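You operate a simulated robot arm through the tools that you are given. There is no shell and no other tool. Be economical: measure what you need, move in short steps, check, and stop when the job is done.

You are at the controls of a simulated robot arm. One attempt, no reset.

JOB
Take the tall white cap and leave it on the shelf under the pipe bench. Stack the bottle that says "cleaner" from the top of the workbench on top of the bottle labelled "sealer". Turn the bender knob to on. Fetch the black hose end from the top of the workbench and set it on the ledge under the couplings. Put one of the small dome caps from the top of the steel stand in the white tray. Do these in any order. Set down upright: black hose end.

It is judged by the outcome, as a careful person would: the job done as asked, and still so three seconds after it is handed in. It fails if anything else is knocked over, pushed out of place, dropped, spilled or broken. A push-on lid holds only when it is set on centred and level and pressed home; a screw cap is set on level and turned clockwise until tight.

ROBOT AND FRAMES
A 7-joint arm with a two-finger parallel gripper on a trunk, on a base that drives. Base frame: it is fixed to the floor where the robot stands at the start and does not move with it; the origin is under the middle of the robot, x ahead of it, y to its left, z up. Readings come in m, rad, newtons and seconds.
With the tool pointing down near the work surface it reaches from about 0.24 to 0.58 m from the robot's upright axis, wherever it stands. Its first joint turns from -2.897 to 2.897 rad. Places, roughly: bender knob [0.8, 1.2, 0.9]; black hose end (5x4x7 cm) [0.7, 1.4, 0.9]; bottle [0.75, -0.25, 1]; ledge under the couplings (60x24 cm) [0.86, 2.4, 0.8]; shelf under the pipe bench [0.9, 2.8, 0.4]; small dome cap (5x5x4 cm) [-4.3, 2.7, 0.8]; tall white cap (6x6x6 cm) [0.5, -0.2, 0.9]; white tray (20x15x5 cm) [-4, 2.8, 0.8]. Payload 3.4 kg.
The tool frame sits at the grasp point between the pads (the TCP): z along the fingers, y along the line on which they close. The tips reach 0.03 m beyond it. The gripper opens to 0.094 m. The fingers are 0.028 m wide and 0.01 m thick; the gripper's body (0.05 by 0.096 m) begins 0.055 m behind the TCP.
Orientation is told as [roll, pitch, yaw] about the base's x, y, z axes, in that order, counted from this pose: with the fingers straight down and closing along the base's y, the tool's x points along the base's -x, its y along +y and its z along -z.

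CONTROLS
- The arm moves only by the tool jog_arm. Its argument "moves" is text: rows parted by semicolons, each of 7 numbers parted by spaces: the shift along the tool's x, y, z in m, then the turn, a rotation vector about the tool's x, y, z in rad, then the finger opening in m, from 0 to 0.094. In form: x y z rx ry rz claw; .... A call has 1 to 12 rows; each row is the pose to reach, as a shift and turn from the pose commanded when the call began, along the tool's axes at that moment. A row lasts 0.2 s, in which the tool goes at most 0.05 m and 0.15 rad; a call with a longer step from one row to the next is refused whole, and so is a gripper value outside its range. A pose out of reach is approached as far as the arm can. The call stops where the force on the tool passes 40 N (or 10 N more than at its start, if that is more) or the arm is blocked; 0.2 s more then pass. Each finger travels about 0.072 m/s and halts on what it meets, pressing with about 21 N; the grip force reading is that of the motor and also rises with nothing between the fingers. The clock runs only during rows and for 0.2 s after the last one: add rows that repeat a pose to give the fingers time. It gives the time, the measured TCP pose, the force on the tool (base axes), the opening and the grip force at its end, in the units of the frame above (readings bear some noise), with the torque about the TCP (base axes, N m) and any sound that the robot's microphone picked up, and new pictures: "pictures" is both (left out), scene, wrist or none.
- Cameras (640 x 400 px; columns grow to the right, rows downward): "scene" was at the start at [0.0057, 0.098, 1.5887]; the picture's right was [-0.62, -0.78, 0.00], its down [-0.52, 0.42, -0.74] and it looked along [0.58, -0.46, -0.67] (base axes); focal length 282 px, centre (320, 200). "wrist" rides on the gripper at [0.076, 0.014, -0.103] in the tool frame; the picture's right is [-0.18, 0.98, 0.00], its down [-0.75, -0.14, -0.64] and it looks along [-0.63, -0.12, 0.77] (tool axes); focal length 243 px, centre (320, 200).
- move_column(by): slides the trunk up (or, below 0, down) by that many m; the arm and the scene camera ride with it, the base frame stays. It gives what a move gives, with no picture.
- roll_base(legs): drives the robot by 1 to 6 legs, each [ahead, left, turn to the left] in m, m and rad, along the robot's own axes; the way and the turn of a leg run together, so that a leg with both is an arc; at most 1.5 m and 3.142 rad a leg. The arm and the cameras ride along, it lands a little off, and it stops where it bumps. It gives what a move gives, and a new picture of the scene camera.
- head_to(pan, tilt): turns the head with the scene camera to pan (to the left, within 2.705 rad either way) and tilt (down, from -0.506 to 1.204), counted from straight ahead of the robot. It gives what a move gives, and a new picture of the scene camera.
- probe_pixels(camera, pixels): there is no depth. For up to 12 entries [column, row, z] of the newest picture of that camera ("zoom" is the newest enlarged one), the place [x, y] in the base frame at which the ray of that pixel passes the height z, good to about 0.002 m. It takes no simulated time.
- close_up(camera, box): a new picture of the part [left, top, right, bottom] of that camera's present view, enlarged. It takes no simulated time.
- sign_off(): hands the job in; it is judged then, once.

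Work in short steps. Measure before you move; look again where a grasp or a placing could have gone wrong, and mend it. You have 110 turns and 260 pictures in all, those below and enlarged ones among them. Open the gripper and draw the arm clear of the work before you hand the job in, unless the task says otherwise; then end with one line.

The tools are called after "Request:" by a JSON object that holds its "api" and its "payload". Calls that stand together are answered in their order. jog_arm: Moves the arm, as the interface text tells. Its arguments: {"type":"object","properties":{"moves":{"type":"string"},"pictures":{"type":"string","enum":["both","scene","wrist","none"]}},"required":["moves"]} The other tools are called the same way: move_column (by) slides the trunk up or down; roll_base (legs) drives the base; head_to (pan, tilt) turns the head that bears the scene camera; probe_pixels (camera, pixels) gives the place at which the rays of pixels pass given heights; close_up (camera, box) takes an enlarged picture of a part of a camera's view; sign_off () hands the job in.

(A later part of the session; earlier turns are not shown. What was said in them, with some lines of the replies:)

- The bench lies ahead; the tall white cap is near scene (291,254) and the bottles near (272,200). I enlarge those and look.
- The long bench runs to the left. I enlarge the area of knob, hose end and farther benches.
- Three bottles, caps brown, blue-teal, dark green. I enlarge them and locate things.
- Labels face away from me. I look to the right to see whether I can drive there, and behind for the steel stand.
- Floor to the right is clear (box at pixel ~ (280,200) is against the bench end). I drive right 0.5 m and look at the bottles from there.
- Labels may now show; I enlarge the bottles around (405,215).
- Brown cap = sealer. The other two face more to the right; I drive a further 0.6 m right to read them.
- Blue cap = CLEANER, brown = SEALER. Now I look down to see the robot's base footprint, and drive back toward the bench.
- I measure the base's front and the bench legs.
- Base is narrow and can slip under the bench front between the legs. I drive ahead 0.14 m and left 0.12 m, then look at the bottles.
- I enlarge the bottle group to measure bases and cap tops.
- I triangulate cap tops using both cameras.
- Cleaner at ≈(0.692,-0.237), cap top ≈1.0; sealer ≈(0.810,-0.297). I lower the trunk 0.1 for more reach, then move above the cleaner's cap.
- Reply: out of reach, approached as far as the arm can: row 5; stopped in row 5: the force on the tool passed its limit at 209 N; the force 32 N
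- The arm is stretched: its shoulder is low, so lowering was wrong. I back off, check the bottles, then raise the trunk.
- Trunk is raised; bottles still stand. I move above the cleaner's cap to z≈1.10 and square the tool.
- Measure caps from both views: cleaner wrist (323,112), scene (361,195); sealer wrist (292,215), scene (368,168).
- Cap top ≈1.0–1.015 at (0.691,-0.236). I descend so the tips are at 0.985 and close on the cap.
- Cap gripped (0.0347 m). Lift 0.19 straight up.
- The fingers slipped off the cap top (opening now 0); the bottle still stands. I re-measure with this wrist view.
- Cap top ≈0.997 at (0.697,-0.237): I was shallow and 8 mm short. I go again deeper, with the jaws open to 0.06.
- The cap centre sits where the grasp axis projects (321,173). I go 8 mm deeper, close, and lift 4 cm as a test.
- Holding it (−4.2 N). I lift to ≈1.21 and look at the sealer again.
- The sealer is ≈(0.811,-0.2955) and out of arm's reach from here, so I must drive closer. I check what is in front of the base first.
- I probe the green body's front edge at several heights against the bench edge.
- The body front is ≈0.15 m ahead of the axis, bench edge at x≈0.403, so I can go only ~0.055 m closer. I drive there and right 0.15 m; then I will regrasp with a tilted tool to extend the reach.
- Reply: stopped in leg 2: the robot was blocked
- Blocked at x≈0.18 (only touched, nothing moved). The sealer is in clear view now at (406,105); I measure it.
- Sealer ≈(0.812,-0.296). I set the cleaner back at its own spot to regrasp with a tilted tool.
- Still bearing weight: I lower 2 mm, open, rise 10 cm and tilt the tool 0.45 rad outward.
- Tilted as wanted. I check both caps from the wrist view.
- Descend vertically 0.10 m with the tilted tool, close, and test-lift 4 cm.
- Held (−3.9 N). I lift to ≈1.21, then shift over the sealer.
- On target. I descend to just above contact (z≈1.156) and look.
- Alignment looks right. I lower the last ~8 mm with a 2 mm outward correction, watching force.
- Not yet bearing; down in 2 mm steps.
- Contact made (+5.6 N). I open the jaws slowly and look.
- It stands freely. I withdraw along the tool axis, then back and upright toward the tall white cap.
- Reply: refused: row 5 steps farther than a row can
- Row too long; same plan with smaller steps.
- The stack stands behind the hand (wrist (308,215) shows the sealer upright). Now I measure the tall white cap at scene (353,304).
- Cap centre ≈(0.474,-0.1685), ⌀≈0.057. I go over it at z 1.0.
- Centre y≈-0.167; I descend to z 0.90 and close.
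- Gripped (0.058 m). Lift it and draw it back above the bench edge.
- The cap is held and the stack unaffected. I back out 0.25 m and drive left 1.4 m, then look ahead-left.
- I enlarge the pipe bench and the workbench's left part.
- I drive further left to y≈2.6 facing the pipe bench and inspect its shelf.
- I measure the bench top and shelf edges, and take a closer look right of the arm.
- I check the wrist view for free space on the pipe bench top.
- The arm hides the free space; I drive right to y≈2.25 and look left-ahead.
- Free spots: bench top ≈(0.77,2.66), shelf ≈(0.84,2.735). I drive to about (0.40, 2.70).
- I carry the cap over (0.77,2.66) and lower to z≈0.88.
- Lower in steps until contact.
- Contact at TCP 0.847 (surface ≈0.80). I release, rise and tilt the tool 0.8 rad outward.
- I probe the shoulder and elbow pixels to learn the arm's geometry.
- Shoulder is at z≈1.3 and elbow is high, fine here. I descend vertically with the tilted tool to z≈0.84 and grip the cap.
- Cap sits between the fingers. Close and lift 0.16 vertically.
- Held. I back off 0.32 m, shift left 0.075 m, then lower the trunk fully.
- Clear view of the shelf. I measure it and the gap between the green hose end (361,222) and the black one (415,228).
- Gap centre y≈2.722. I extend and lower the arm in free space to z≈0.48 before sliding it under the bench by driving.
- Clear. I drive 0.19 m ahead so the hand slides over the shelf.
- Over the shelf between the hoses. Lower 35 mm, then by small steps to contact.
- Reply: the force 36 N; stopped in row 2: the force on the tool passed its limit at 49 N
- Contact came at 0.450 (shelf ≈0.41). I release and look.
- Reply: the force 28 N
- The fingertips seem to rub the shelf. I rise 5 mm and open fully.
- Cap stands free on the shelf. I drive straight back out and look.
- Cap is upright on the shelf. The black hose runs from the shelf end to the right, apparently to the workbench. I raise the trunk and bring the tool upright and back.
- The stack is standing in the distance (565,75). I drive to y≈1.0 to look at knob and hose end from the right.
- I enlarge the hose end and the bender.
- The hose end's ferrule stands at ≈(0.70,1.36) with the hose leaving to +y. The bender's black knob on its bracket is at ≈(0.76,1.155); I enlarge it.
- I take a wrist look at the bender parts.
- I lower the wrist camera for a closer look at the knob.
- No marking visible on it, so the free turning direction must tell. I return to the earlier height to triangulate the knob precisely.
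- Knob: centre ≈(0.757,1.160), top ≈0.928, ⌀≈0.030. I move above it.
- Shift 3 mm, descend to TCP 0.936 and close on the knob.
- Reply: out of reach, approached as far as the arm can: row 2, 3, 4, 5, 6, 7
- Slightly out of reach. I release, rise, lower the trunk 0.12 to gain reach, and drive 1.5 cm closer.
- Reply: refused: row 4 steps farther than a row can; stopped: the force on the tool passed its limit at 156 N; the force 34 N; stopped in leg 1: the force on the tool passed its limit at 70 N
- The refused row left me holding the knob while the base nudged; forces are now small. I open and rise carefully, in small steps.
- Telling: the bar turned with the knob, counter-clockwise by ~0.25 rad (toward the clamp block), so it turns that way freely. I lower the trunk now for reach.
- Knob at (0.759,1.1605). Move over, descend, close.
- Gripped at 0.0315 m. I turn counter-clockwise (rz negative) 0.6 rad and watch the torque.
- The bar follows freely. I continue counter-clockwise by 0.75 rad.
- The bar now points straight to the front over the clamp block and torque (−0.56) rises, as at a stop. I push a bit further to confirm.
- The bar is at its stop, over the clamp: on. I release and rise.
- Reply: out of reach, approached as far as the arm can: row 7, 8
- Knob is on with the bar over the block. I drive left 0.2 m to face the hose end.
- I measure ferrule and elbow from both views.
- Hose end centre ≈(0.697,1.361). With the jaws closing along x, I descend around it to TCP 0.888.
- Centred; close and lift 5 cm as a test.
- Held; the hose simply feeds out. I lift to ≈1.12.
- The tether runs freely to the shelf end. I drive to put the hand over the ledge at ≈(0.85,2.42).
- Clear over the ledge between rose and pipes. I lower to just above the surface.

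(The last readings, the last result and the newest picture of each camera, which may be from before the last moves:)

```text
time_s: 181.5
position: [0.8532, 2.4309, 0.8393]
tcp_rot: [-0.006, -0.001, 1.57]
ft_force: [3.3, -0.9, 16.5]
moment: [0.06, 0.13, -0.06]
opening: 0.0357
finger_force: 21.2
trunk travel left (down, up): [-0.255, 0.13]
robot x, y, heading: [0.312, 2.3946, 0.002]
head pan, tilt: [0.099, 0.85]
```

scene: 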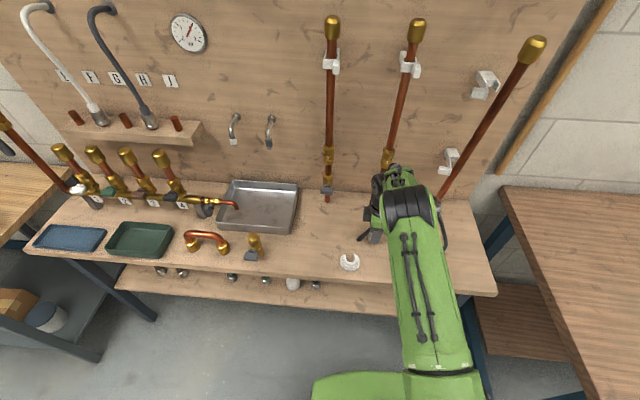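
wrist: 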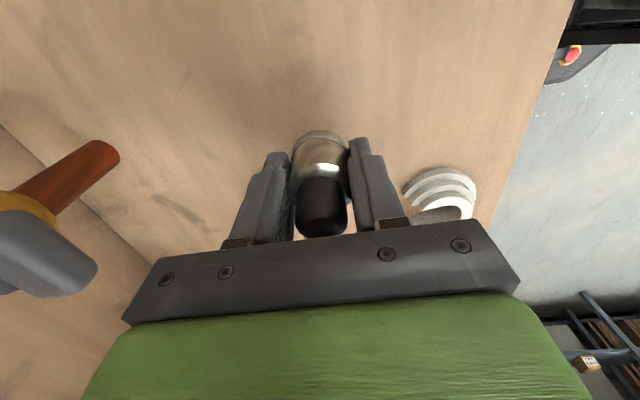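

Contact (16.5 N). I ease up 2 mm while opening, then rise and look.

Request:
{"api": "jog_arm", "payload": {"moves": "0 0 -0.002 0 0 0 0.02; 0 0 -0.002 0 0 0 0.04; 0 0 -0.002 0 0 0 0.055; 0 0 -0.002 0 0 0 0.065; 0 0 -0.002 0 0 0 0.065"}}

Request:
{"api": "jog_arm", "payload": {"moves": "0 0 -0.03 0 0 0 0.065; 0 0 -0.07 0 0 0 0.07; 0 0 -0.11 0 0 0 0.07; 0 0 -0.155 0 0 0 0.07; 0 0 -0.2 0 0 0 0.07; 0 0 -0.2 0 0 0 0.07"}}

Request:
{"api": "close_up", "payload": {"camera": "scene", "box": [300, 160, 460, 290]}}

```text
time_s: 182.7
position: [0.8522, 2.4329, 0.8379]
tcp_rot: [-0.001, -0.001, 1.571]
ft_force: [-0.1, -0.3, -0.8]
moment: [0.0, 0.03, 0.02]
opening: 0.065
finger_force: 0.0
trunk travel left (down, up): [-0.255, 0.13]
robot x, y, heading: [0.3103, 2.3929, -0.007]
head pan, tilt: [0.099, 0.85]
```

scene: 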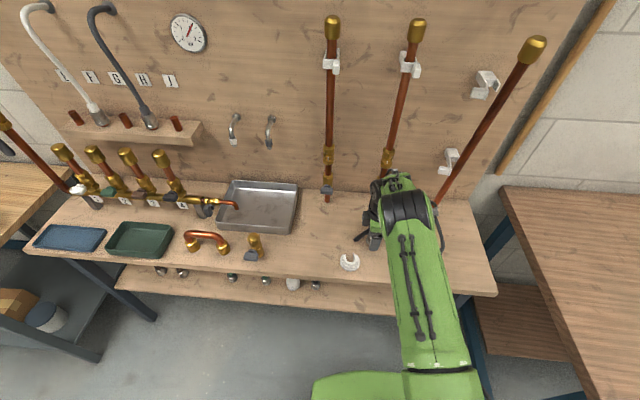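
wrist: 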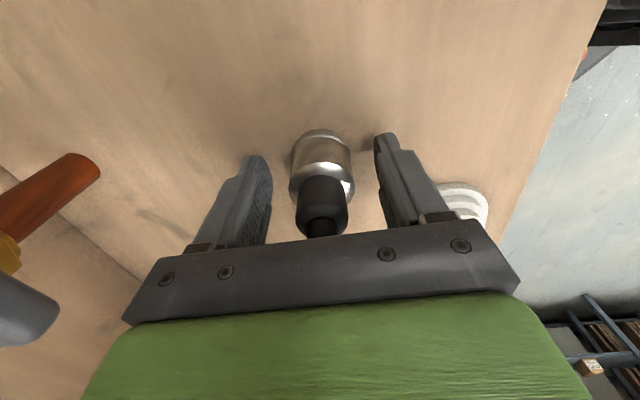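

```text
time_s: 184.1
position: [0.8518, 2.4333, 1.039]
tcp_rot: [-0.001, -0.001, 1.571]
ft_force: [0.3, -1.3, 0.3]
moment: [-0.01, -0.01, 0.01]
opening: 0.0701
finger_force: 0.1
trunk travel left (down, up): [-0.255, 0.13]
robot x, y, heading: [0.3087, 2.3965, -0.004]
head pan, tilt: [0.099, 0.85]
```

scene: 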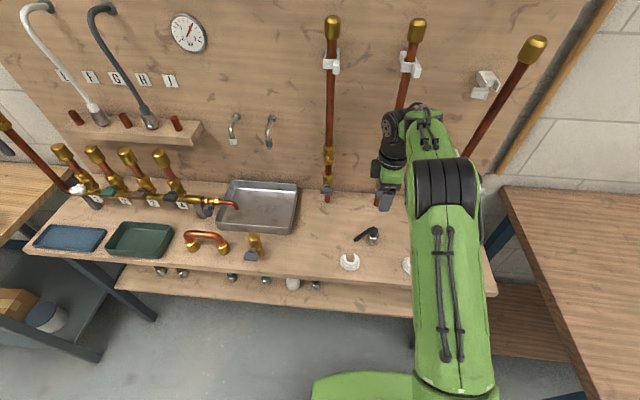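
wrist: 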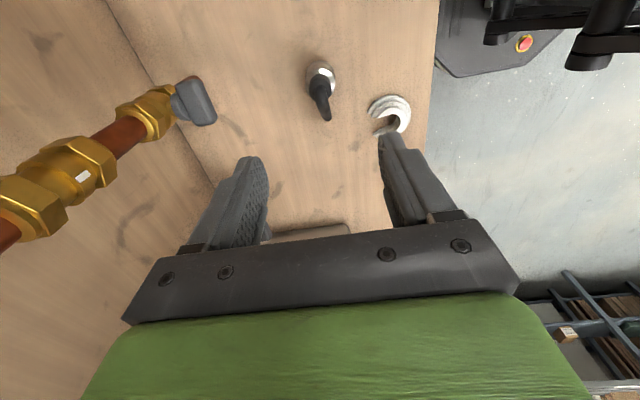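

```text
3.08 times, centred on (380, 225) of scene
```

zoom: 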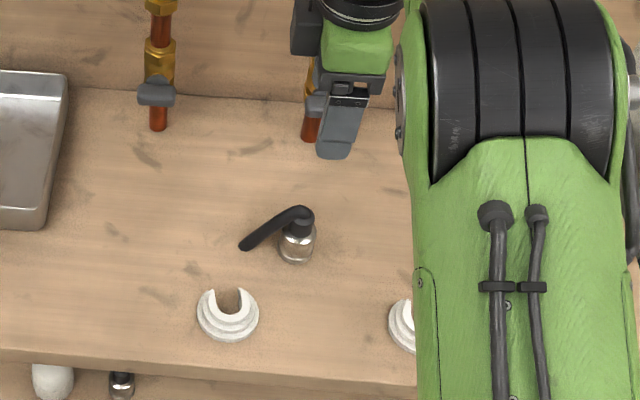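

Hose end stands upright on the ledge at ≈(0.85,2.43). I retract the arm and turn the tool back, clear of the bench.

Request:
{"api": "jog_arm", "payload": {"moves": "0 0.01 -0.03 0 0 0.14 0.07; 0 0.03 -0.06 0 0 0.28 0.07; 0 0.06 -0.08 0 0 0.42 0.07; 0 0.095 -0.09 0 0 0.56 0.07; 0 0.13 -0.09 0 0 0.70 0.07; 0 0.165 -0.09 0 0 0.84 0.07; 0 0.2 -0.09 0 0 0.98 0.07; 0 0.22 -0.09 0 0 1.12 0.07; 0 0.22 -0.09 0 0 1.26 0.07; 0 0.22 -0.09 0 0 1.40 0.07; 0 0.22 -0.09 0 0 1.55 0.07; 0 0.22 -0.09 0 0 1.57 0.07", "pictures": "none"}}

Request:
{"api": "roll_base", "payload": {"legs": [[-0.45, 0, 0]]}}

Request:
{"api": "head_to", "payload": {"pan": 2.6, "tilt": 0.45}}

Request:
{"api": "head_to", "payload": {"pan": -2.6, "tilt": 0.45}}

```text
time_s: 186.7
position: [0.6327, 2.4304, 1.1287]
tcp_rot: [0.002, 0.0, -0.002]
ft_force: [-0.3, 0.0, 0.4]
moment: [-0.03, -0.01, 0.03]
opening: 0.0702
finger_force: 0.1
trunk travel left (down, up): [-0.255, 0.13]
robot x, y, heading: [0.3101, 2.3956, -0.004]
head pan, tilt: [0.099, 0.85]
```

```text
time_s: 189.5
position: [0.1803, 2.4324, 1.1282]
tcp_rot: [0.002, 0.001, -0.003]
ft_force: [0.3, 0.0, 0.2]
moment: [-0.03, 0.01, -0.02]
opening: 0.07
finger_force: 0.0
trunk travel left (down, up): [-0.255, 0.13]
robot x, y, heading: [-0.1411, 2.4, -0.011]
head pan, tilt: [0.099, 0.85]
```

scene: 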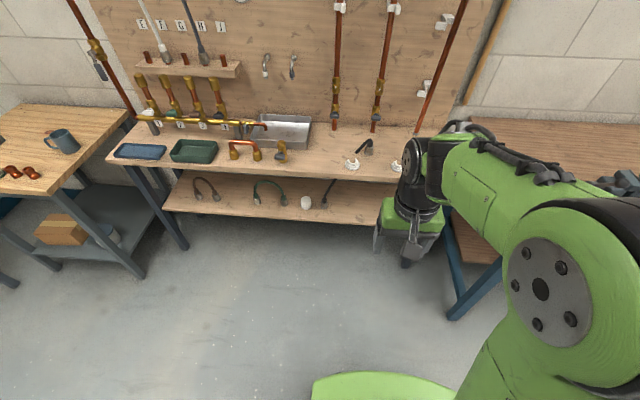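

```text
time_s: 191.7
position: [0.182, 2.433, 1.1279]
tcp_rot: [0.002, -0.001, -0.004]
ft_force: [-0.7, 0.6, -0.7]
moment: [-0.02, 0.01, -0.03]
opening: 0.0698
finger_force: 0.1
trunk travel left (down, up): [-0.255, 0.13]
robot x, y, heading: [-0.1415, 2.3972, -0.011]
head pan, tilt: [2.601, 0.45]
```

scene: 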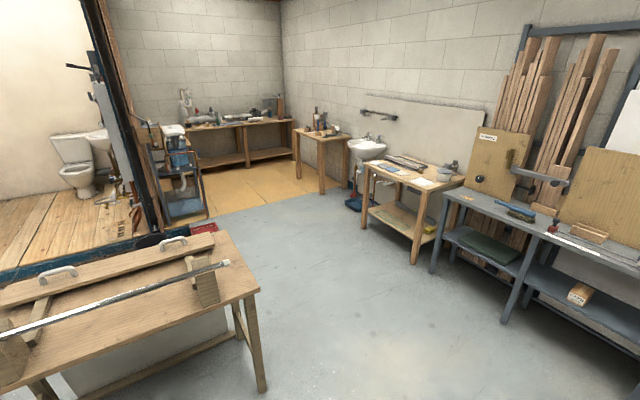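

```text
time_s: 195.8
position: [0.1823, 2.4334, 1.1294]
tcp_rot: [0.003, -0.001, -0.003]
ft_force: [-0.6, 0.8, 0.0]
moment: [0.01, -0.02, 0.0]
opening: 0.0701
finger_force: 0.0
trunk travel left (down, up): [-0.255, 0.13]
robot x, y, heading: [-0.1408, 2.3975, -0.01]
head pan, tilt: [-2.601, 0.45]
```

scene: 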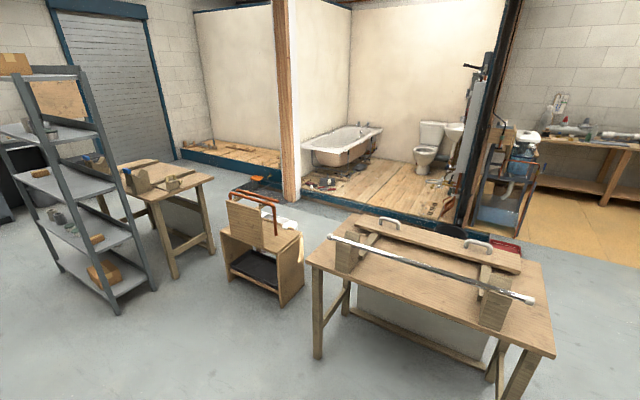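

The steel stand should be near pixel (178,165) of the first of these views. I look there again enlarged.

Request:
{"api": "head_to", "payload": {"pan": 2.7, "tilt": 0.4}}

Request:
{"api": "close_up", "payload": {"camera": "scene", "box": [130, 90, 330, 250]}}

```text
time_s: 199.9
position: [0.1811, 2.4319, 1.1268]
tcp_rot: [0.002, 0.0, -0.002]
ft_force: [-0.2, -0.1, -0.1]
moment: [0.03, 0.01, 0.01]
opening: 0.0702
finger_force: 0.0
trunk travel left (down, up): [-0.255, 0.13]
robot x, y, heading: [-0.1422, 2.3973, -0.01]
head pan, tilt: [2.7, 0.4]
```

scene: 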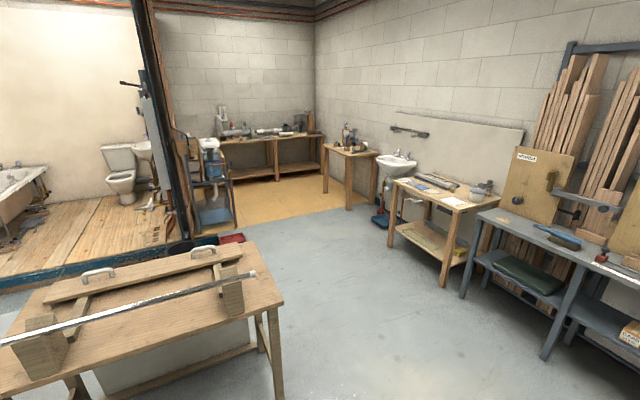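

```text
2.50 times, centred on (230, 170) of scene
```

zoom: 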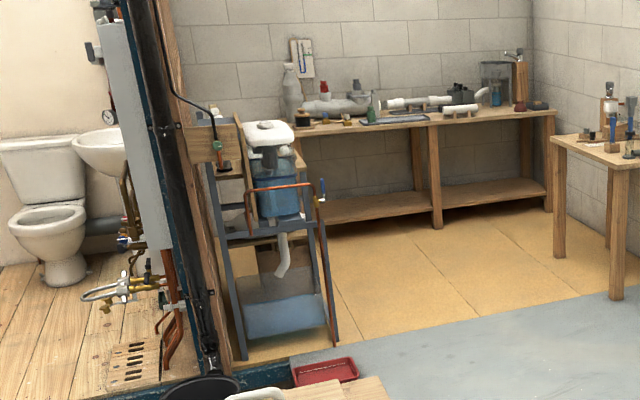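

Request:
{"api": "probe_pixels", "payload": {"camera": "scene", "pixels": [[215, 145, 1.0], [212, 178, 0.8], [215, 225, 0.0], [240, 240, 0.0], [270, 310, 0.7], [265, 290, 0.85], [285, 400, 0.0], [395, 245, 0.0], [455, 205, 0.8], [440, 285, 0.0]]}}

```text
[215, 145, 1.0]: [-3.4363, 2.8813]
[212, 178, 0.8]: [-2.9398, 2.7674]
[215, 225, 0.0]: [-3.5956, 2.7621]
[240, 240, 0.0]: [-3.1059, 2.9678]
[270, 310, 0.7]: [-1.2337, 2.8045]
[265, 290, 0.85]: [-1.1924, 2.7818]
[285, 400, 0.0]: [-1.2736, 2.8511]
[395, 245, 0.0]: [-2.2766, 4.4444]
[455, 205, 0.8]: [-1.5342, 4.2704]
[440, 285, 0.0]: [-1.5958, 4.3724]
```

The stand's foot is near (-3.6,2.76), beyond the table whose corner is at (-1.2,2.85). I drive via y≈3.5 and turn to face -x.

Request:
{"api": "roll_base", "payload": {"legs": [[-0.3, 0, 0], [0, 1.1, 0], [0, 0, 3.14]]}}

Request:
{"api": "head_to", "payload": {"pan": 0.0, "tilt": 0.4}}

```text
time_s: 214.6
position: [-0.7609, 3.4718, 1.128]
tcp_rot: [0.003, 0.0, 3.134]
ft_force: [0.4, -0.3, -0.4]
moment: [0.01, 0.03, -0.01]
opening: 0.0699
finger_force: 0.1
trunk travel left (down, up): [-0.255, 0.13]
robot x, y, heading: [-0.4392, 3.507, 3.133]
head pan, tilt: [2.7, 0.4]
```

scene: 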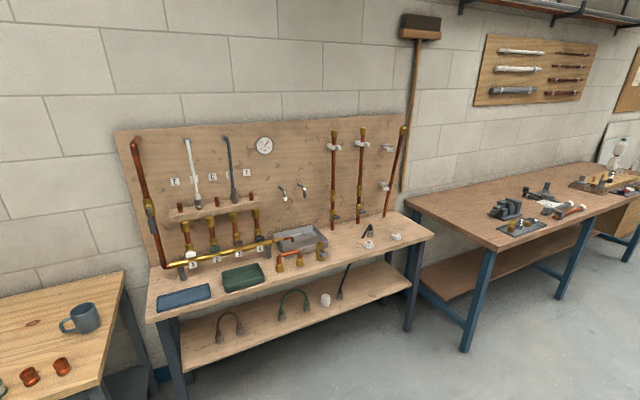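

```text
time_s: 217.0
position: [-0.7605, 3.4702, 1.129]
tcp_rot: [0.0, -0.001, 3.134]
ft_force: [-0.4, 0.0, 0.5]
moment: [0.0, -0.03, 0.01]
opening: 0.0701
finger_force: 0.0
trunk travel left (down, up): [-0.255, 0.13]
robot x, y, heading: [-0.4393, 3.5047, 3.133]
head pan, tilt: [0.0, 0.4]
```

scene: 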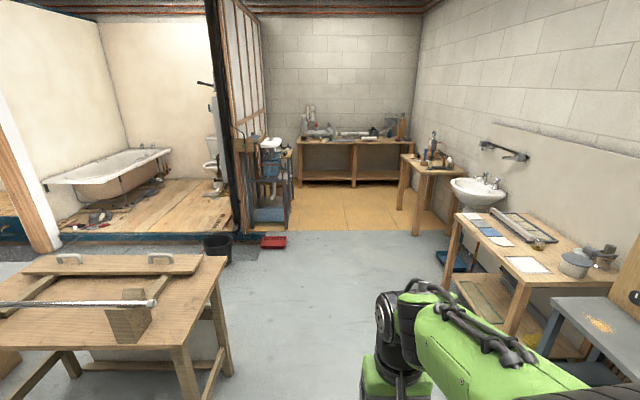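

Lane ahead is clear. I drive 2.5 m along it.

Request:
{"api": "roll_base", "payload": {"legs": [[1.3, 0, 0], [1.2, 0, 0]]}}

Request:
{"api": "head_to", "payload": {"pan": 0.5, "tilt": 0.55}}

Request:
{"api": "close_up", "payload": {"camera": "scene", "box": [160, 60, 460, 300]}}

```text
time_s: 229.3
position: [-3.297, 3.5006, 1.1284]
tcp_rot: [0.001, 0.001, 3.135]
ft_force: [0.7, 0.4, 0.3]
moment: [0.0, -0.02, 0.04]
opening: 0.0701
finger_force: 0.0
trunk travel left (down, up): [-0.255, 0.13]
robot x, y, heading: [-2.9759, 3.5341, 3.126]
head pan, tilt: [0.0, 0.4]
```

scene: 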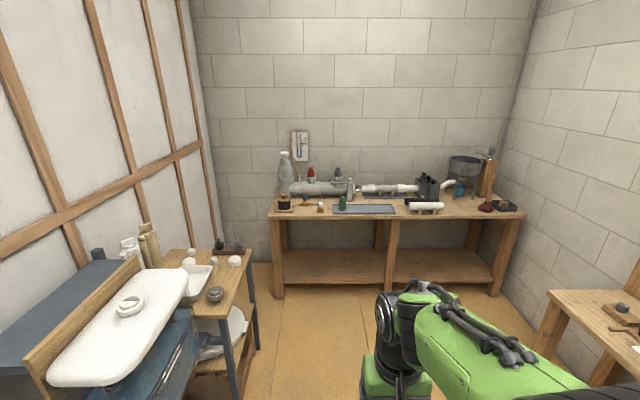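

```text
time_s: 230.3
position: [-3.2967, 3.5006, 1.1283]
tcp_rot: [0.001, 0.0, 3.133]
ft_force: [0.0, 0.9, 0.2]
moment: [-0.02, 0.0, 0.04]
opening: 0.0699
finger_force: 0.0
trunk travel left (down, up): [-0.255, 0.13]
robot x, y, heading: [-2.9736, 3.5337, 3.131]
head pan, tilt: [0.499, 0.55]
```

scene: 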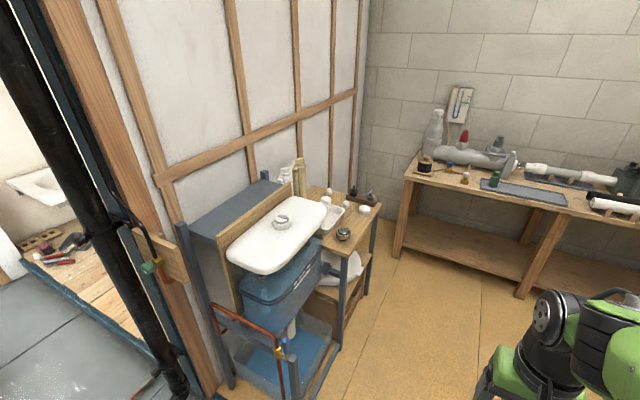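

```text
1.67 times, centred on (310, 180) of scene
```

zoom: 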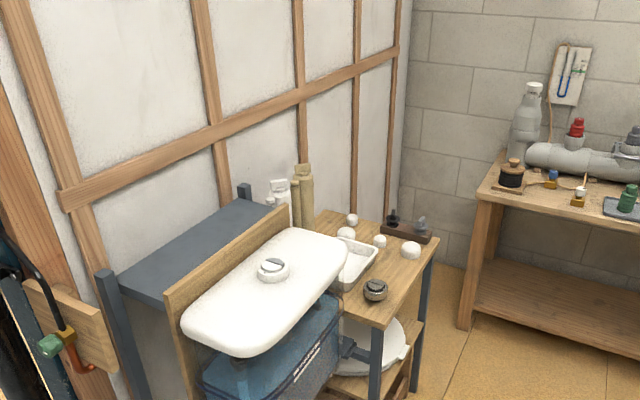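

The stand's wooden top has white round caps and the white tray at ≈(325,212). I measure positions and clearances.

Request:
{"api": "probe_pixels", "payload": {"camera": "scene", "pixels": [[329, 192, 0.8], [325, 200, 0.8], [346, 205, 0.8], [364, 210, 0.8], [328, 216, 0.8], [343, 234, 0.8], [398, 252, 0.0], [525, 295, 0.0], [408, 175, 0.85], [342, 345, 0.0], [378, 210, 0.8], [338, 250, 0.8]]}}

Request:
{"api": "close_up", "payload": {"camera": "scene", "box": [280, 160, 400, 260]}}

```text
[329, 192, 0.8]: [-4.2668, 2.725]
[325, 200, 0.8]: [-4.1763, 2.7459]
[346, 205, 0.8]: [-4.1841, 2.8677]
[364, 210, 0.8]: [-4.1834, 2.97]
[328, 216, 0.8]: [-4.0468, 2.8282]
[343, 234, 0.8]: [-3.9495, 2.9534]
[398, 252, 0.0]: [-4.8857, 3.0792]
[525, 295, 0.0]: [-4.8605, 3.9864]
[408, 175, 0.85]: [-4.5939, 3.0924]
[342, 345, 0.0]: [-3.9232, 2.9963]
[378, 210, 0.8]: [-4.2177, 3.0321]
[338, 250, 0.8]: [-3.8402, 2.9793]
```

```text
4.00 times, centred on (340, 210) of scene
```

zoom: 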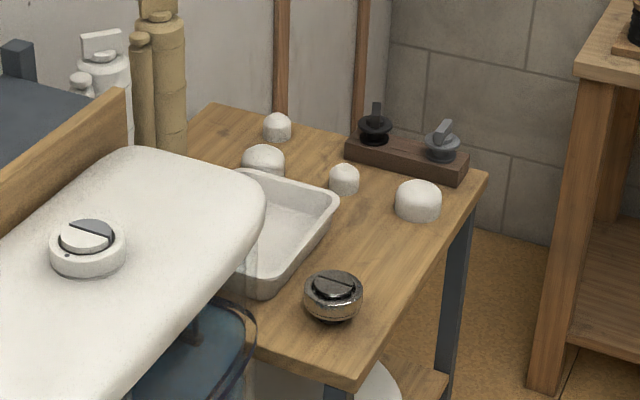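

Stand top front edge y≈3.0. I drive to (-4.1,3.53), turn to face -y, and look.

Request:
{"api": "roll_base", "payload": {"legs": [[1.1, 0, 0], [0, 0, 1.58]]}}

Request:
{"api": "head_to", "payload": {"pan": 0.0, "tilt": 0.9}}

Request:
{"api": "close_up", "payload": {"camera": "scene", "box": [200, 100, 400, 260]}}

```text
time_s: 239.6
position: [-4.0166, 3.2229, 1.1278]
tcp_rot: [0.001, 0.0, -1.575]
ft_force: [-0.2, -0.5, 0.2]
moment: [0.03, 0.01, 0.0]
opening: 0.0699
finger_force: 0.1
trunk travel left (down, up): [-0.255, 0.13]
robot x, y, heading: [-4.0497, 3.5473, -1.58]
head pan, tilt: [0.499, 0.55]
```

scene: 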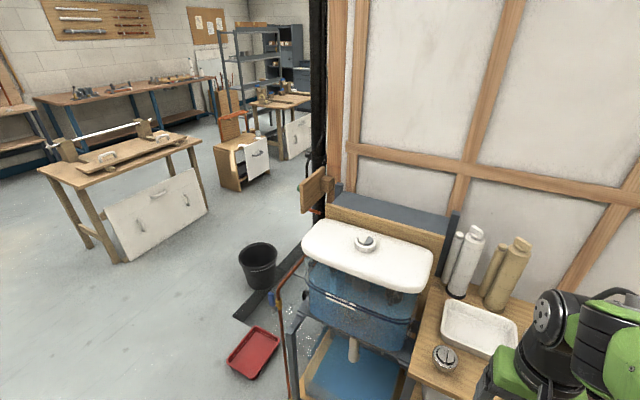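

```text
time_s: 240.6
position: [-4.0177, 3.2217, 1.1289]
tcp_rot: [0.001, 0.001, -1.575]
ft_force: [0.0, 0.7, -0.5]
moment: [0.02, 0.0, -0.02]
opening: 0.0697
finger_force: 0.1
trunk travel left (down, up): [-0.255, 0.13]
robot x, y, heading: [-4.0513, 3.546, -1.579]
head pan, tilt: [0.0, 0.901]
```

scene: 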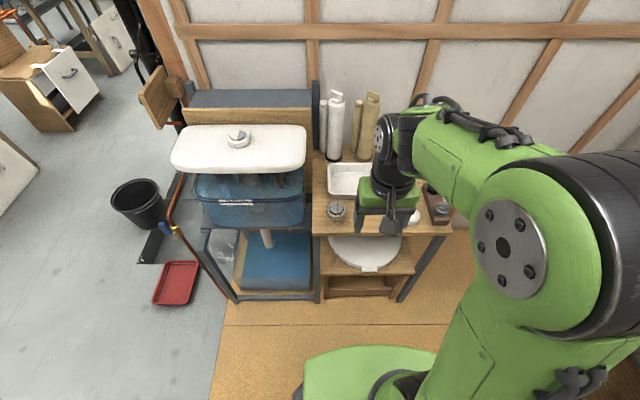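

```text
2.50 times, centred on (300, 180) of scene
5 turns are left
```

zoom: 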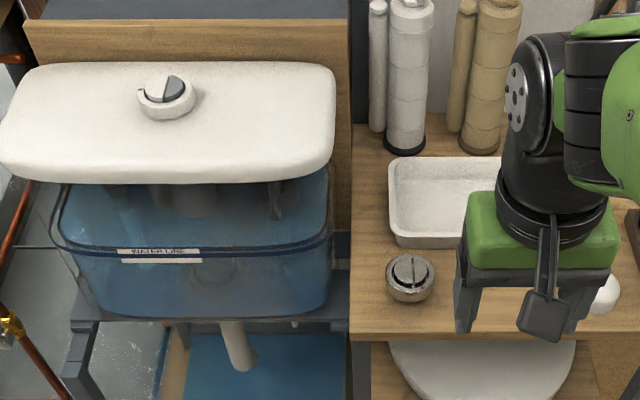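

Only 5 turns left, so I combine steps: drive closer with the hand over the small caps, open the jaws, and take wrist pictures.

Request:
{"api": "roll_base", "payload": {"legs": [[0.2, -0.08, 0.01]]}}

Request:
{"api": "jog_arm", "payload": {"moves": "0 0 0 0 0 0 0.08; 0 0 0 0 0 0 0.094; 0 0 0 0 0 0 0.094"}}

Request:
{"api": "probe_pixels", "payload": {"camera": "wrist", "pixels": [[300, 150, 0.82], [320, 150, 0.82], [310, 140, 0.82], [310, 160, 0.82], [310, 150, 0.84], [310, 150, 0.8], [360, 160, 0.82], [340, 180, 0.82], [290, 130, 0.82], [280, 150, 0.82], [360, 130, 0.82], [330, 120, 0.82]]}}

Request:
{"api": "close_up", "payload": {"camera": "wrist", "box": [230, 80, 430, 230]}}

```text
time_s: 242.2
position: [-4.0952, 3.0234, 1.1271]
tcp_rot: [0.003, 0.003, -1.564]
ft_force: [0.0, -0.5, 0.2]
moment: [0.09, 0.0, 0.03]
opening: 0.0701
finger_force: 0.0
trunk travel left (down, up): [-0.255, 0.13]
robot x, y, heading: [-4.134, 3.3465, -1.571]
head pan, tilt: [0.0, 0.901]
```

scene: 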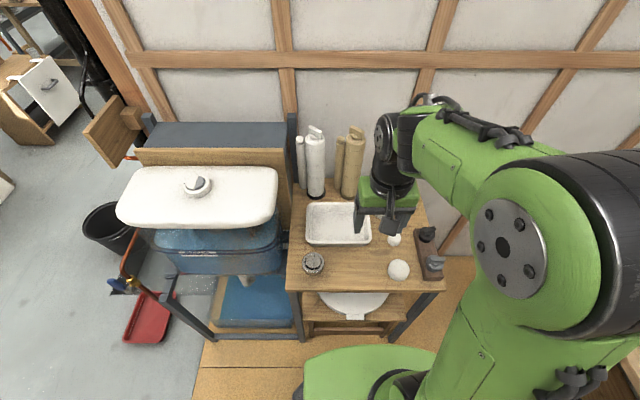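

```text
time_s: 243.0
position: [-4.0935, 3.025, 1.1276]
tcp_rot: [0.002, 0.001, -1.565]
ft_force: [0.2, -0.1, 0.8]
moment: [-0.03, 0.04, 0.01]
opening: 0.0941
finger_force: 0.1
trunk travel left (down, up): [-0.255, 0.13]
robot x, y, heading: [-4.1311, 3.3453, -1.569]
head pan, tilt: [0.0, 0.901]
```

scene: 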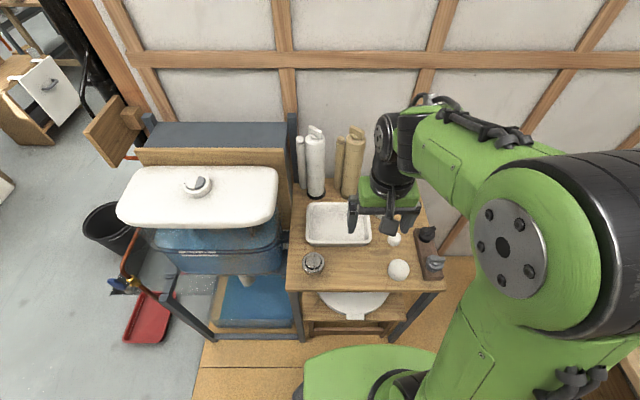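
wrist: 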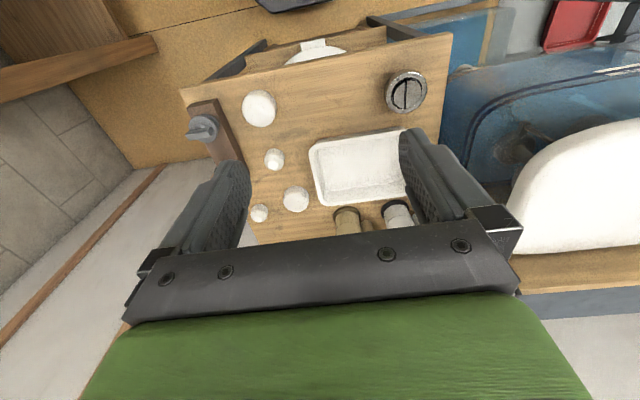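

```text
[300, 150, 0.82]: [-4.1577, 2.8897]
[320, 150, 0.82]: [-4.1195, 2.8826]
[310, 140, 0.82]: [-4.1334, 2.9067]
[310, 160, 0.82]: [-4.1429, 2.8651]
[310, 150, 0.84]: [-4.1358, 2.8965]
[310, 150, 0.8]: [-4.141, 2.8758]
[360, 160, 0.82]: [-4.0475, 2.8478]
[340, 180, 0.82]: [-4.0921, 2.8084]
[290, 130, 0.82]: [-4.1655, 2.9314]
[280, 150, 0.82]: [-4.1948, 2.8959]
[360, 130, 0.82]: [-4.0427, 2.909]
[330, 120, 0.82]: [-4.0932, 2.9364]
```

```text
2.67 times, centred on (330, 155) of wrist
4 turns are left
```

zoom: 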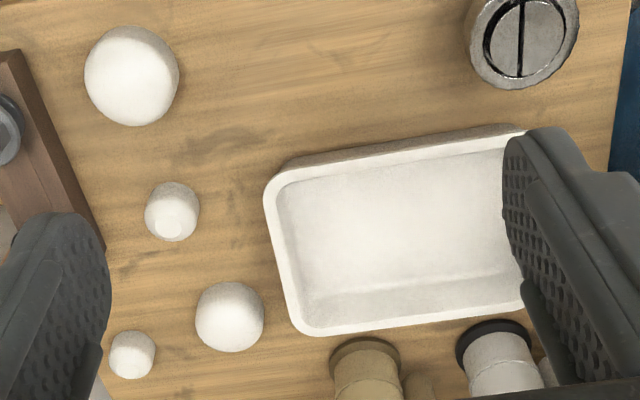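

The two smaller domes (⌀≈0.04) are at ≈(-4.213,2.876) and (-4.287,2.753). I take the nearer: go over it, descend by touch, lift 4 mm, close, lift.

Request:
{"api": "jog_arm", "payload": {"moves": "-0.03 -0.024 0 0 0 0 0.08; -0.06 -0.048 0 0 0 0 0.068; -0.09 -0.072 0 0 0 0 0.068; -0.12 -0.097 0 0 0 0 0.068; -0.148 -0.1204 0 0 0 0 0.068; -0.148 -0.1204 0.04 0 0 0 0.068; -0.148 -0.1204 0.08 0 0 0 0.068; -0.148 -0.1204 0.12 0 0 0 0.068; -0.148 -0.1204 0.16 0 0 0 0.068; -0.148 -0.1204 0.2 0 0 0 0.068; -0.148 -0.1204 0.225 0 0 0 0.068; -0.148 -0.1204 0.225 0 0 0 0.068", "pictures": "both"}}

Request:
{"api": "jog_arm", "payload": {"moves": "0 0 0.015 0 0 0 0.068; 0 0 0.03 0 0 0 0.068; 0 0 0.045 0 0 0 0.068; 0 0 0.055 0 0 0 0.068; 0 0 0.065 0 0 0 0.068; 0 0 0.075 0 0 0 0.068; 0 0 0.085 0 0 0 0.068; 0 0 0.09 0 0 0 0.068; 0 0 0.095 0 0 0 0.068; 0 0 0.1 0 0 0 0.068", "pictures": "wrist"}}

Request:
{"api": "jog_arm", "payload": {"moves": "0 0 -0.004 0 0 0 0.068; 0 0 -0.004 0 0 0 0.045; 0 0 -0.004 0 0 0 0.02; 0 0 -0.004 0 0 0 0.02; 0 0 -0.004 0 0 0 0.02; 0 0 -0.04 0 0 0 0.02; 0 0 -0.08 0 0 0 0.02; 0 0 -0.12 0 0 0 0.02; 0 0 -0.16 0 0 0 0.02; 0 0 -0.16 0 0 0 0.02", "pictures": "both"}}

```text
time_s: 245.6
position: [-4.214, 2.875, 0.9028]
tcp_rot: [0.002, -0.001, -1.565]
ft_force: [0.2, 0.3, 0.3]
moment: [0.03, -0.01, -0.02]
opening: 0.068
finger_force: 0.1
trunk travel left (down, up): [-0.255, 0.13]
robot x, y, heading: [-4.1328, 3.3436, -1.569]
head pan, tilt: [0.0, 0.901]
```

scene: 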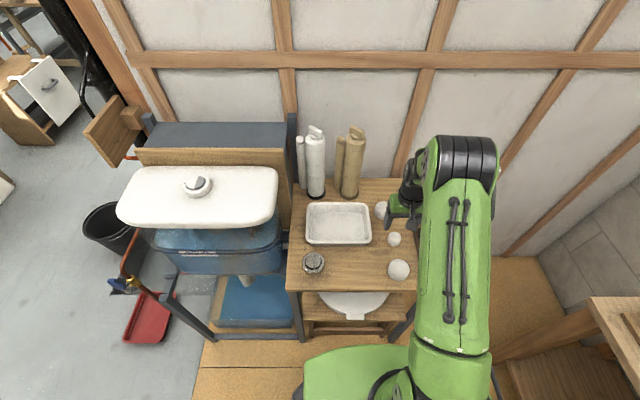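
wrist: 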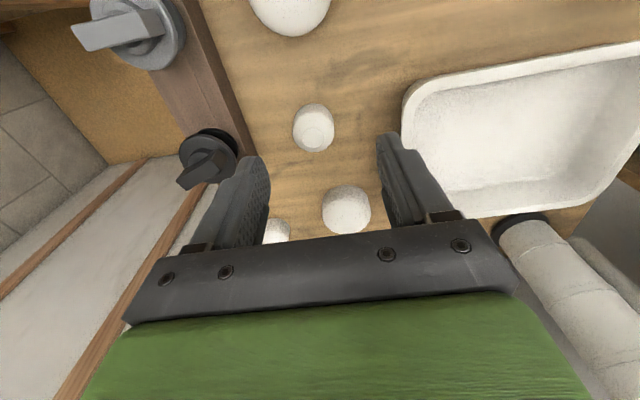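

```text
time_s: 247.8
position: [-4.2145, 2.876, 0.8029]
tcp_rot: [0.0, 0.002, -1.565]
ft_force: [-0.5, 0.5, 0.0]
moment: [0.02, 0.02, -0.02]
opening: 0.0681
finger_force: 0.0
trunk travel left (down, up): [-0.255, 0.13]
robot x, y, heading: [-4.13, 3.3469, -1.569]
head pan, tilt: [0.0, 0.901]
```

wrist: 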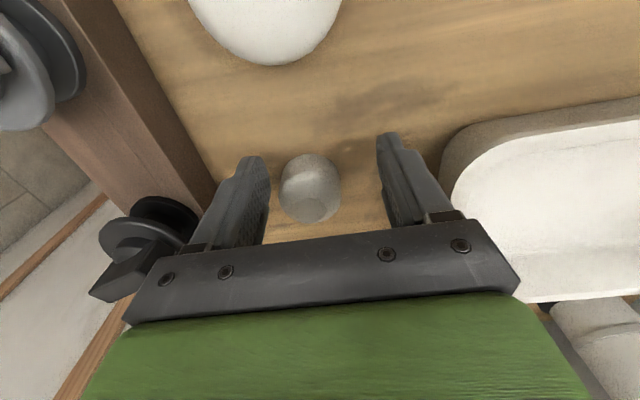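

```text
time_s: 250.0
position: [-4.2138, 2.8772, 0.9628]
tcp_rot: [0.001, 0.003, -1.564]
ft_force: [-0.2, 0.5, -0.3]
moment: [0.01, 0.01, -0.01]
opening: 0.02
finger_force: 0.1
trunk travel left (down, up): [-0.255, 0.13]
robot x, y, heading: [-4.1307, 3.3495, -1.57]
head pan, tilt: [0.0, 0.901]
3 turns are left
```

scene: 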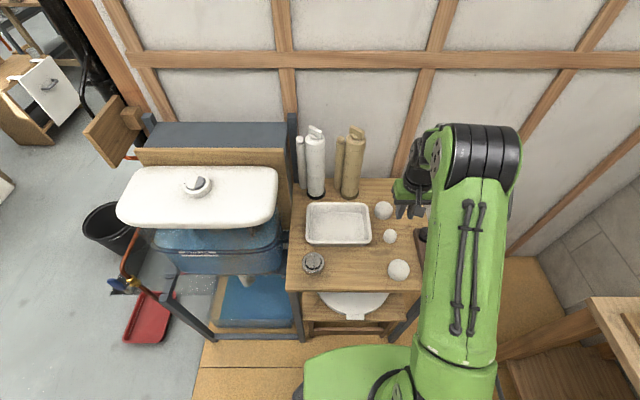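
wrist: 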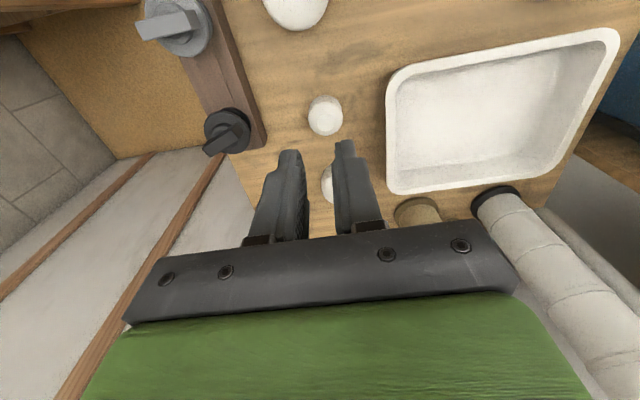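

The stand's top is lower than assumed (≈0.75): two wrist views put the cap's middle at z≈0.767, and it now stands at (-4.215,2.842); tray centre (-4.045,2.80). I grasp at z≈0.784, lift, carry to the tray, set down, release and withdraw.

Request:
{"api": "jog_arm", "payload": {"moves": "-0.0175 -0.0005 0 0 0 0 0.05; -0.035 -0.001 0 0 0 0 0.076; -0.035 -0.001 0 0 0 0 0.076; -0.035 -0.001 0 0 0 0 0.076; -0.035 -0.001 0.04 0 0 0 0.076; -0.035 -0.001 0.08 0 0 0 0.076; -0.035 -0.001 0.12 0 0 0 0.076; -0.035 -0.001 0.15 0 0 0 0.076; -0.035 -0.001 0.15 0 0 0 0.076", "pictures": "wrist"}}

Request:
{"api": "jog_arm", "payload": {"moves": "0 0 0.01 0 0 0 0.076; 0 0 0.02 0 0 0 0.076; 0 0 0.025 0 0 0 0.076; 0 0 0.03 0 0 0 0.076; 0 0 0.032 0 0 0 0.076; 0 0 0.032 0 0 0 0.076", "pictures": "wrist"}}

Request:
{"api": "jog_arm", "payload": {"moves": "0 0 -0.003 0 0 0 0.076; 0 0 -0.003 0 0 0 0.05; 0 0 -0.003 0 0 0 0.02; 0 0 -0.003 0 0 0 0.02; 0 0 -0.003 0 0 0 0.02; 0 0 -0.003 0 0 0 0.02; 0 0 -0.04 0 0 0 0.02; 0 0 -0.08 0 0 0 0.02; 0 0 -0.12 0 0 0 0.02; 0 0 -0.163 0 0 0 0.02; 0 0 -0.163 0 0 0 0.02", "pictures": "both"}}

Request:
{"api": "jog_arm", "payload": {"moves": "-0.0095 0.0387 0 0 0 0 0.02; -0.019 0.0774 0 0 0 0 0.02; -0.0285 0.1161 0 0 0 0 0.02; -0.038 0.1548 0 0 0 0 0.02; -0.038 0.1548 0.04 0 0 0 0.02; -0.038 0.1548 0.08 0 0 0 0.02; -0.038 0.1548 0.12 0 0 0 0.02; -0.038 0.1548 0.138 0 0 0 0.02; -0.038 0.1548 0.147 0 0 0 0.02; -0.038 0.1548 0.152 0 0 0 0.02; -0.038 0.1548 0.152 0 0 0 0.02", "pictures": "both"}}

Request:
{"api": "jog_arm", "payload": {"moves": "0 0 0 0 0 0 0.045; 0 0 0 0 0 0 0.06; 0 0 0 0 0 0 0.064; 0 0 -0.03 0 0 0 0.064; 0 0 -0.075 0 0 0 0.064; 0 0 -0.12 0 0 0 0.064; 0 0 -0.165 0 0 0 0.064; 0 0 -0.2 0 0 0 0.064; 0.045 0 -0.2 0 0 0 0.064; 0.09 0 -0.2 0 0 0 0.064; 0.13 0 -0.2 0 0 0 0.064; 0.13 0 -0.2 0 0 0 0.064", "pictures": "both"}}

Request:
{"api": "close_up", "payload": {"camera": "scene", "box": [270, 160, 470, 310]}}

```text
time_s: 252.0
position: [-4.2167, 2.8409, 0.8131]
tcp_rot: [0.001, 0.0, -1.566]
ft_force: [0.2, 0.0, 0.0]
moment: [0.0, -0.02, -0.01]
opening: 0.076
finger_force: 0.1
trunk travel left (down, up): [-0.255, 0.13]
robot x, y, heading: [-4.1317, 3.3489, -1.566]
head pan, tilt: [0.0, 0.901]
```

wrist: 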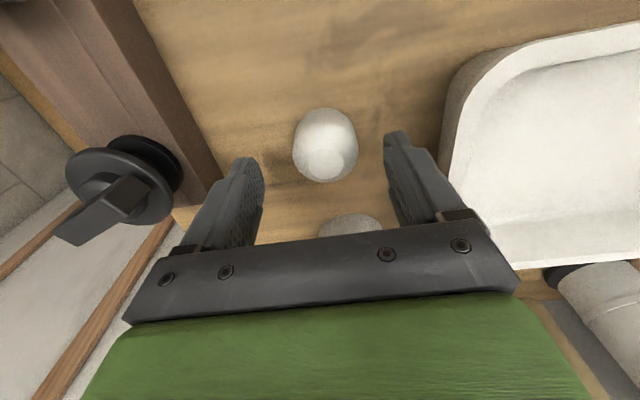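

```text
time_s: 253.0
position: [-4.2151, 2.84, 0.7904]
tcp_rot: [-0.001, -0.005, -1.567]
ft_force: [0.9, 13.0, 25.7]
moment: [0.77, -0.39, -0.1]
opening: 0.0758
finger_force: 0.1
trunk travel left (down, up): [-0.255, 0.13]
robot x, y, heading: [-4.1312, 3.3478, -1.569]
head pan, tilt: [0.0, 0.901]
stopped in row 5: the force on the tool passed its limit at 49 N (the readings are from after the stop); the commanded pose is now the measured one
```

wrist: 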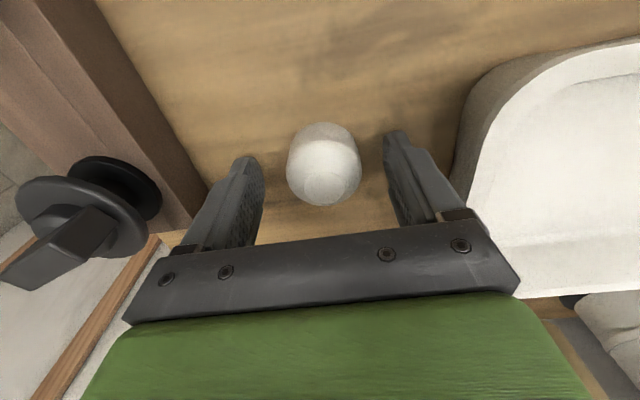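

```text
time_s: 255.4
position: [-4.2143, 2.8375, 0.9504]
tcp_rot: [-0.001, -0.005, -1.566]
ft_force: [-0.5, -0.3, 0.2]
moment: [0.0, -0.01, 0.04]
opening: 0.0424
finger_force: 21.3
trunk travel left (down, up): [-0.255, 0.13]
robot x, y, heading: [-4.1328, 3.3462, -1.566]
head pan, tilt: [0.0, 0.901]
```

scene: 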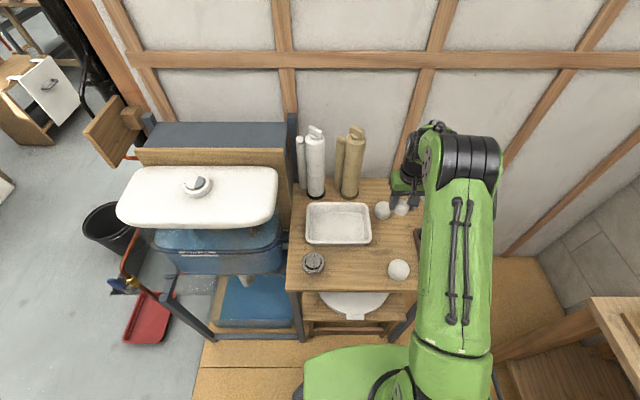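
wrist: 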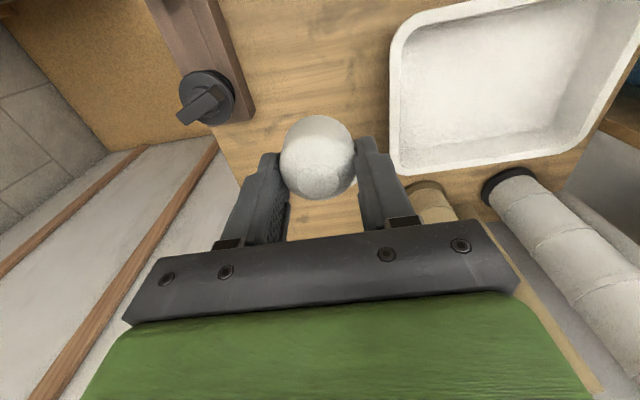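

```text
time_s: 257.8
position: [-4.0603, 2.7996, 0.7996]
tcp_rot: [0.0, -0.005, -1.564]
ft_force: [0.5, 0.6, 0.4]
moment: [0.01, -0.04, -0.02]
opening: 0.042
finger_force: 20.6
trunk travel left (down, up): [-0.255, 0.13]
robot x, y, heading: [-4.133, 3.3444, -1.567]
head pan, tilt: [0.0, 0.901]
```

scene: 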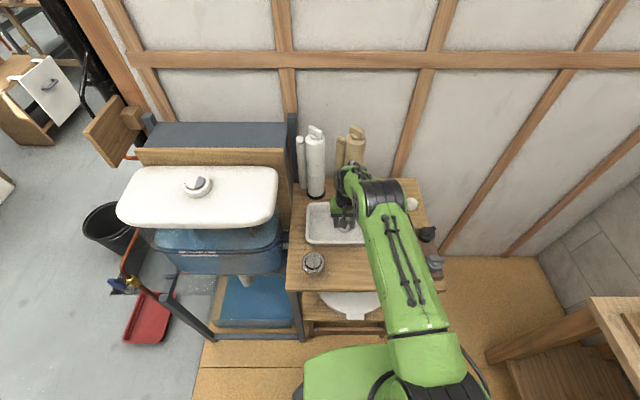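
wrist: 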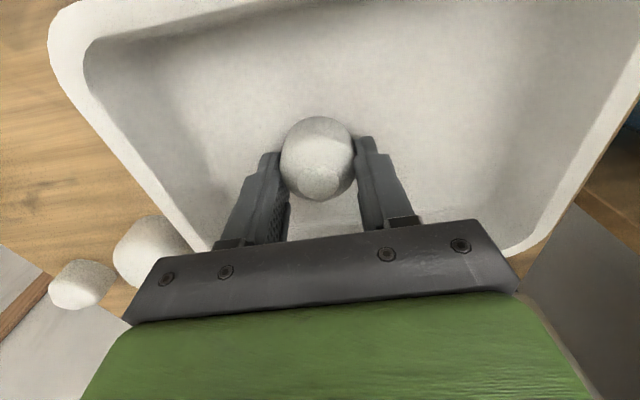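

```text
time_s: 260.4
position: [-4.0623, 2.93, 0.9975]
tcp_rot: [0.0, -0.006, -1.565]
ft_force: [0.5, 0.8, 0.2]
moment: [0.03, -0.01, 0.02]
opening: 0.0644
finger_force: 0.0
trunk travel left (down, up): [-0.255, 0.13]
robot x, y, heading: [-4.1289, 3.3441, -1.569]
head pan, tilt: [0.0, 0.901]
```

scene: 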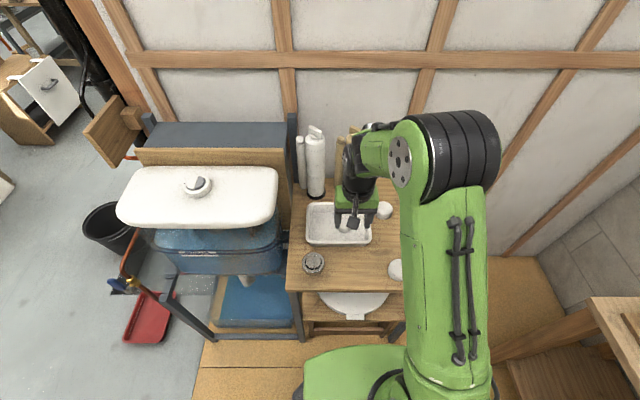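
wrist: 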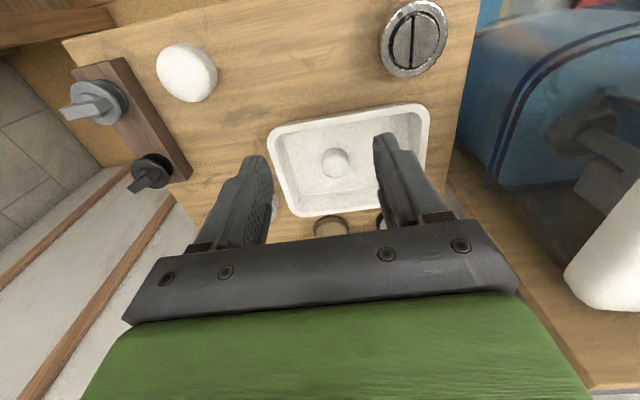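

```text
2.67 times, centred on (370, 235) of scene
2 turns are left
```

zoom: 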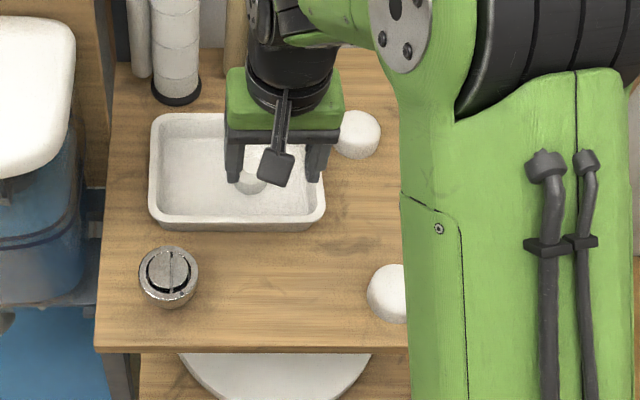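

The small dome cap lies in the white tray (wrist (335,162)), the jaws are open and empty, and nothing else is disturbed. I back the robot clear and hand the job in.

Request:
{"api": "roll_base", "payload": {"legs": [[-0.2, 0, 0]]}}

Request:
{"api": "sign_off", "payload": {}}

```text
time_s: 262.0
position: [-4.0625, 3.1336, 0.9988]
tcp_rot: [0.0, -0.007, -1.568]
ft_force: [0.9, 0.5, 0.8]
moment: [-0.05, -0.02, -0.04]
opening: 0.0641
finger_force: 0.0
trunk travel left (down, up): [-0.255, 0.13]
robot x, y, heading: [-4.1344, 3.5509, -1.578]
head pan, tilt: [0.0, 0.901]
```

scene: 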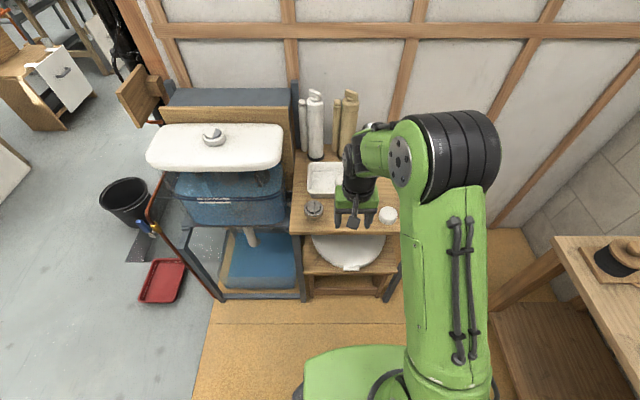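

```text
The job is handed in.
```

I carried out all five tasks and handed the job in; the least certain is the bender knob, which had no "on" mark, so I turned it counter-clockwise to its stop, leaving its bar over the clamp block.
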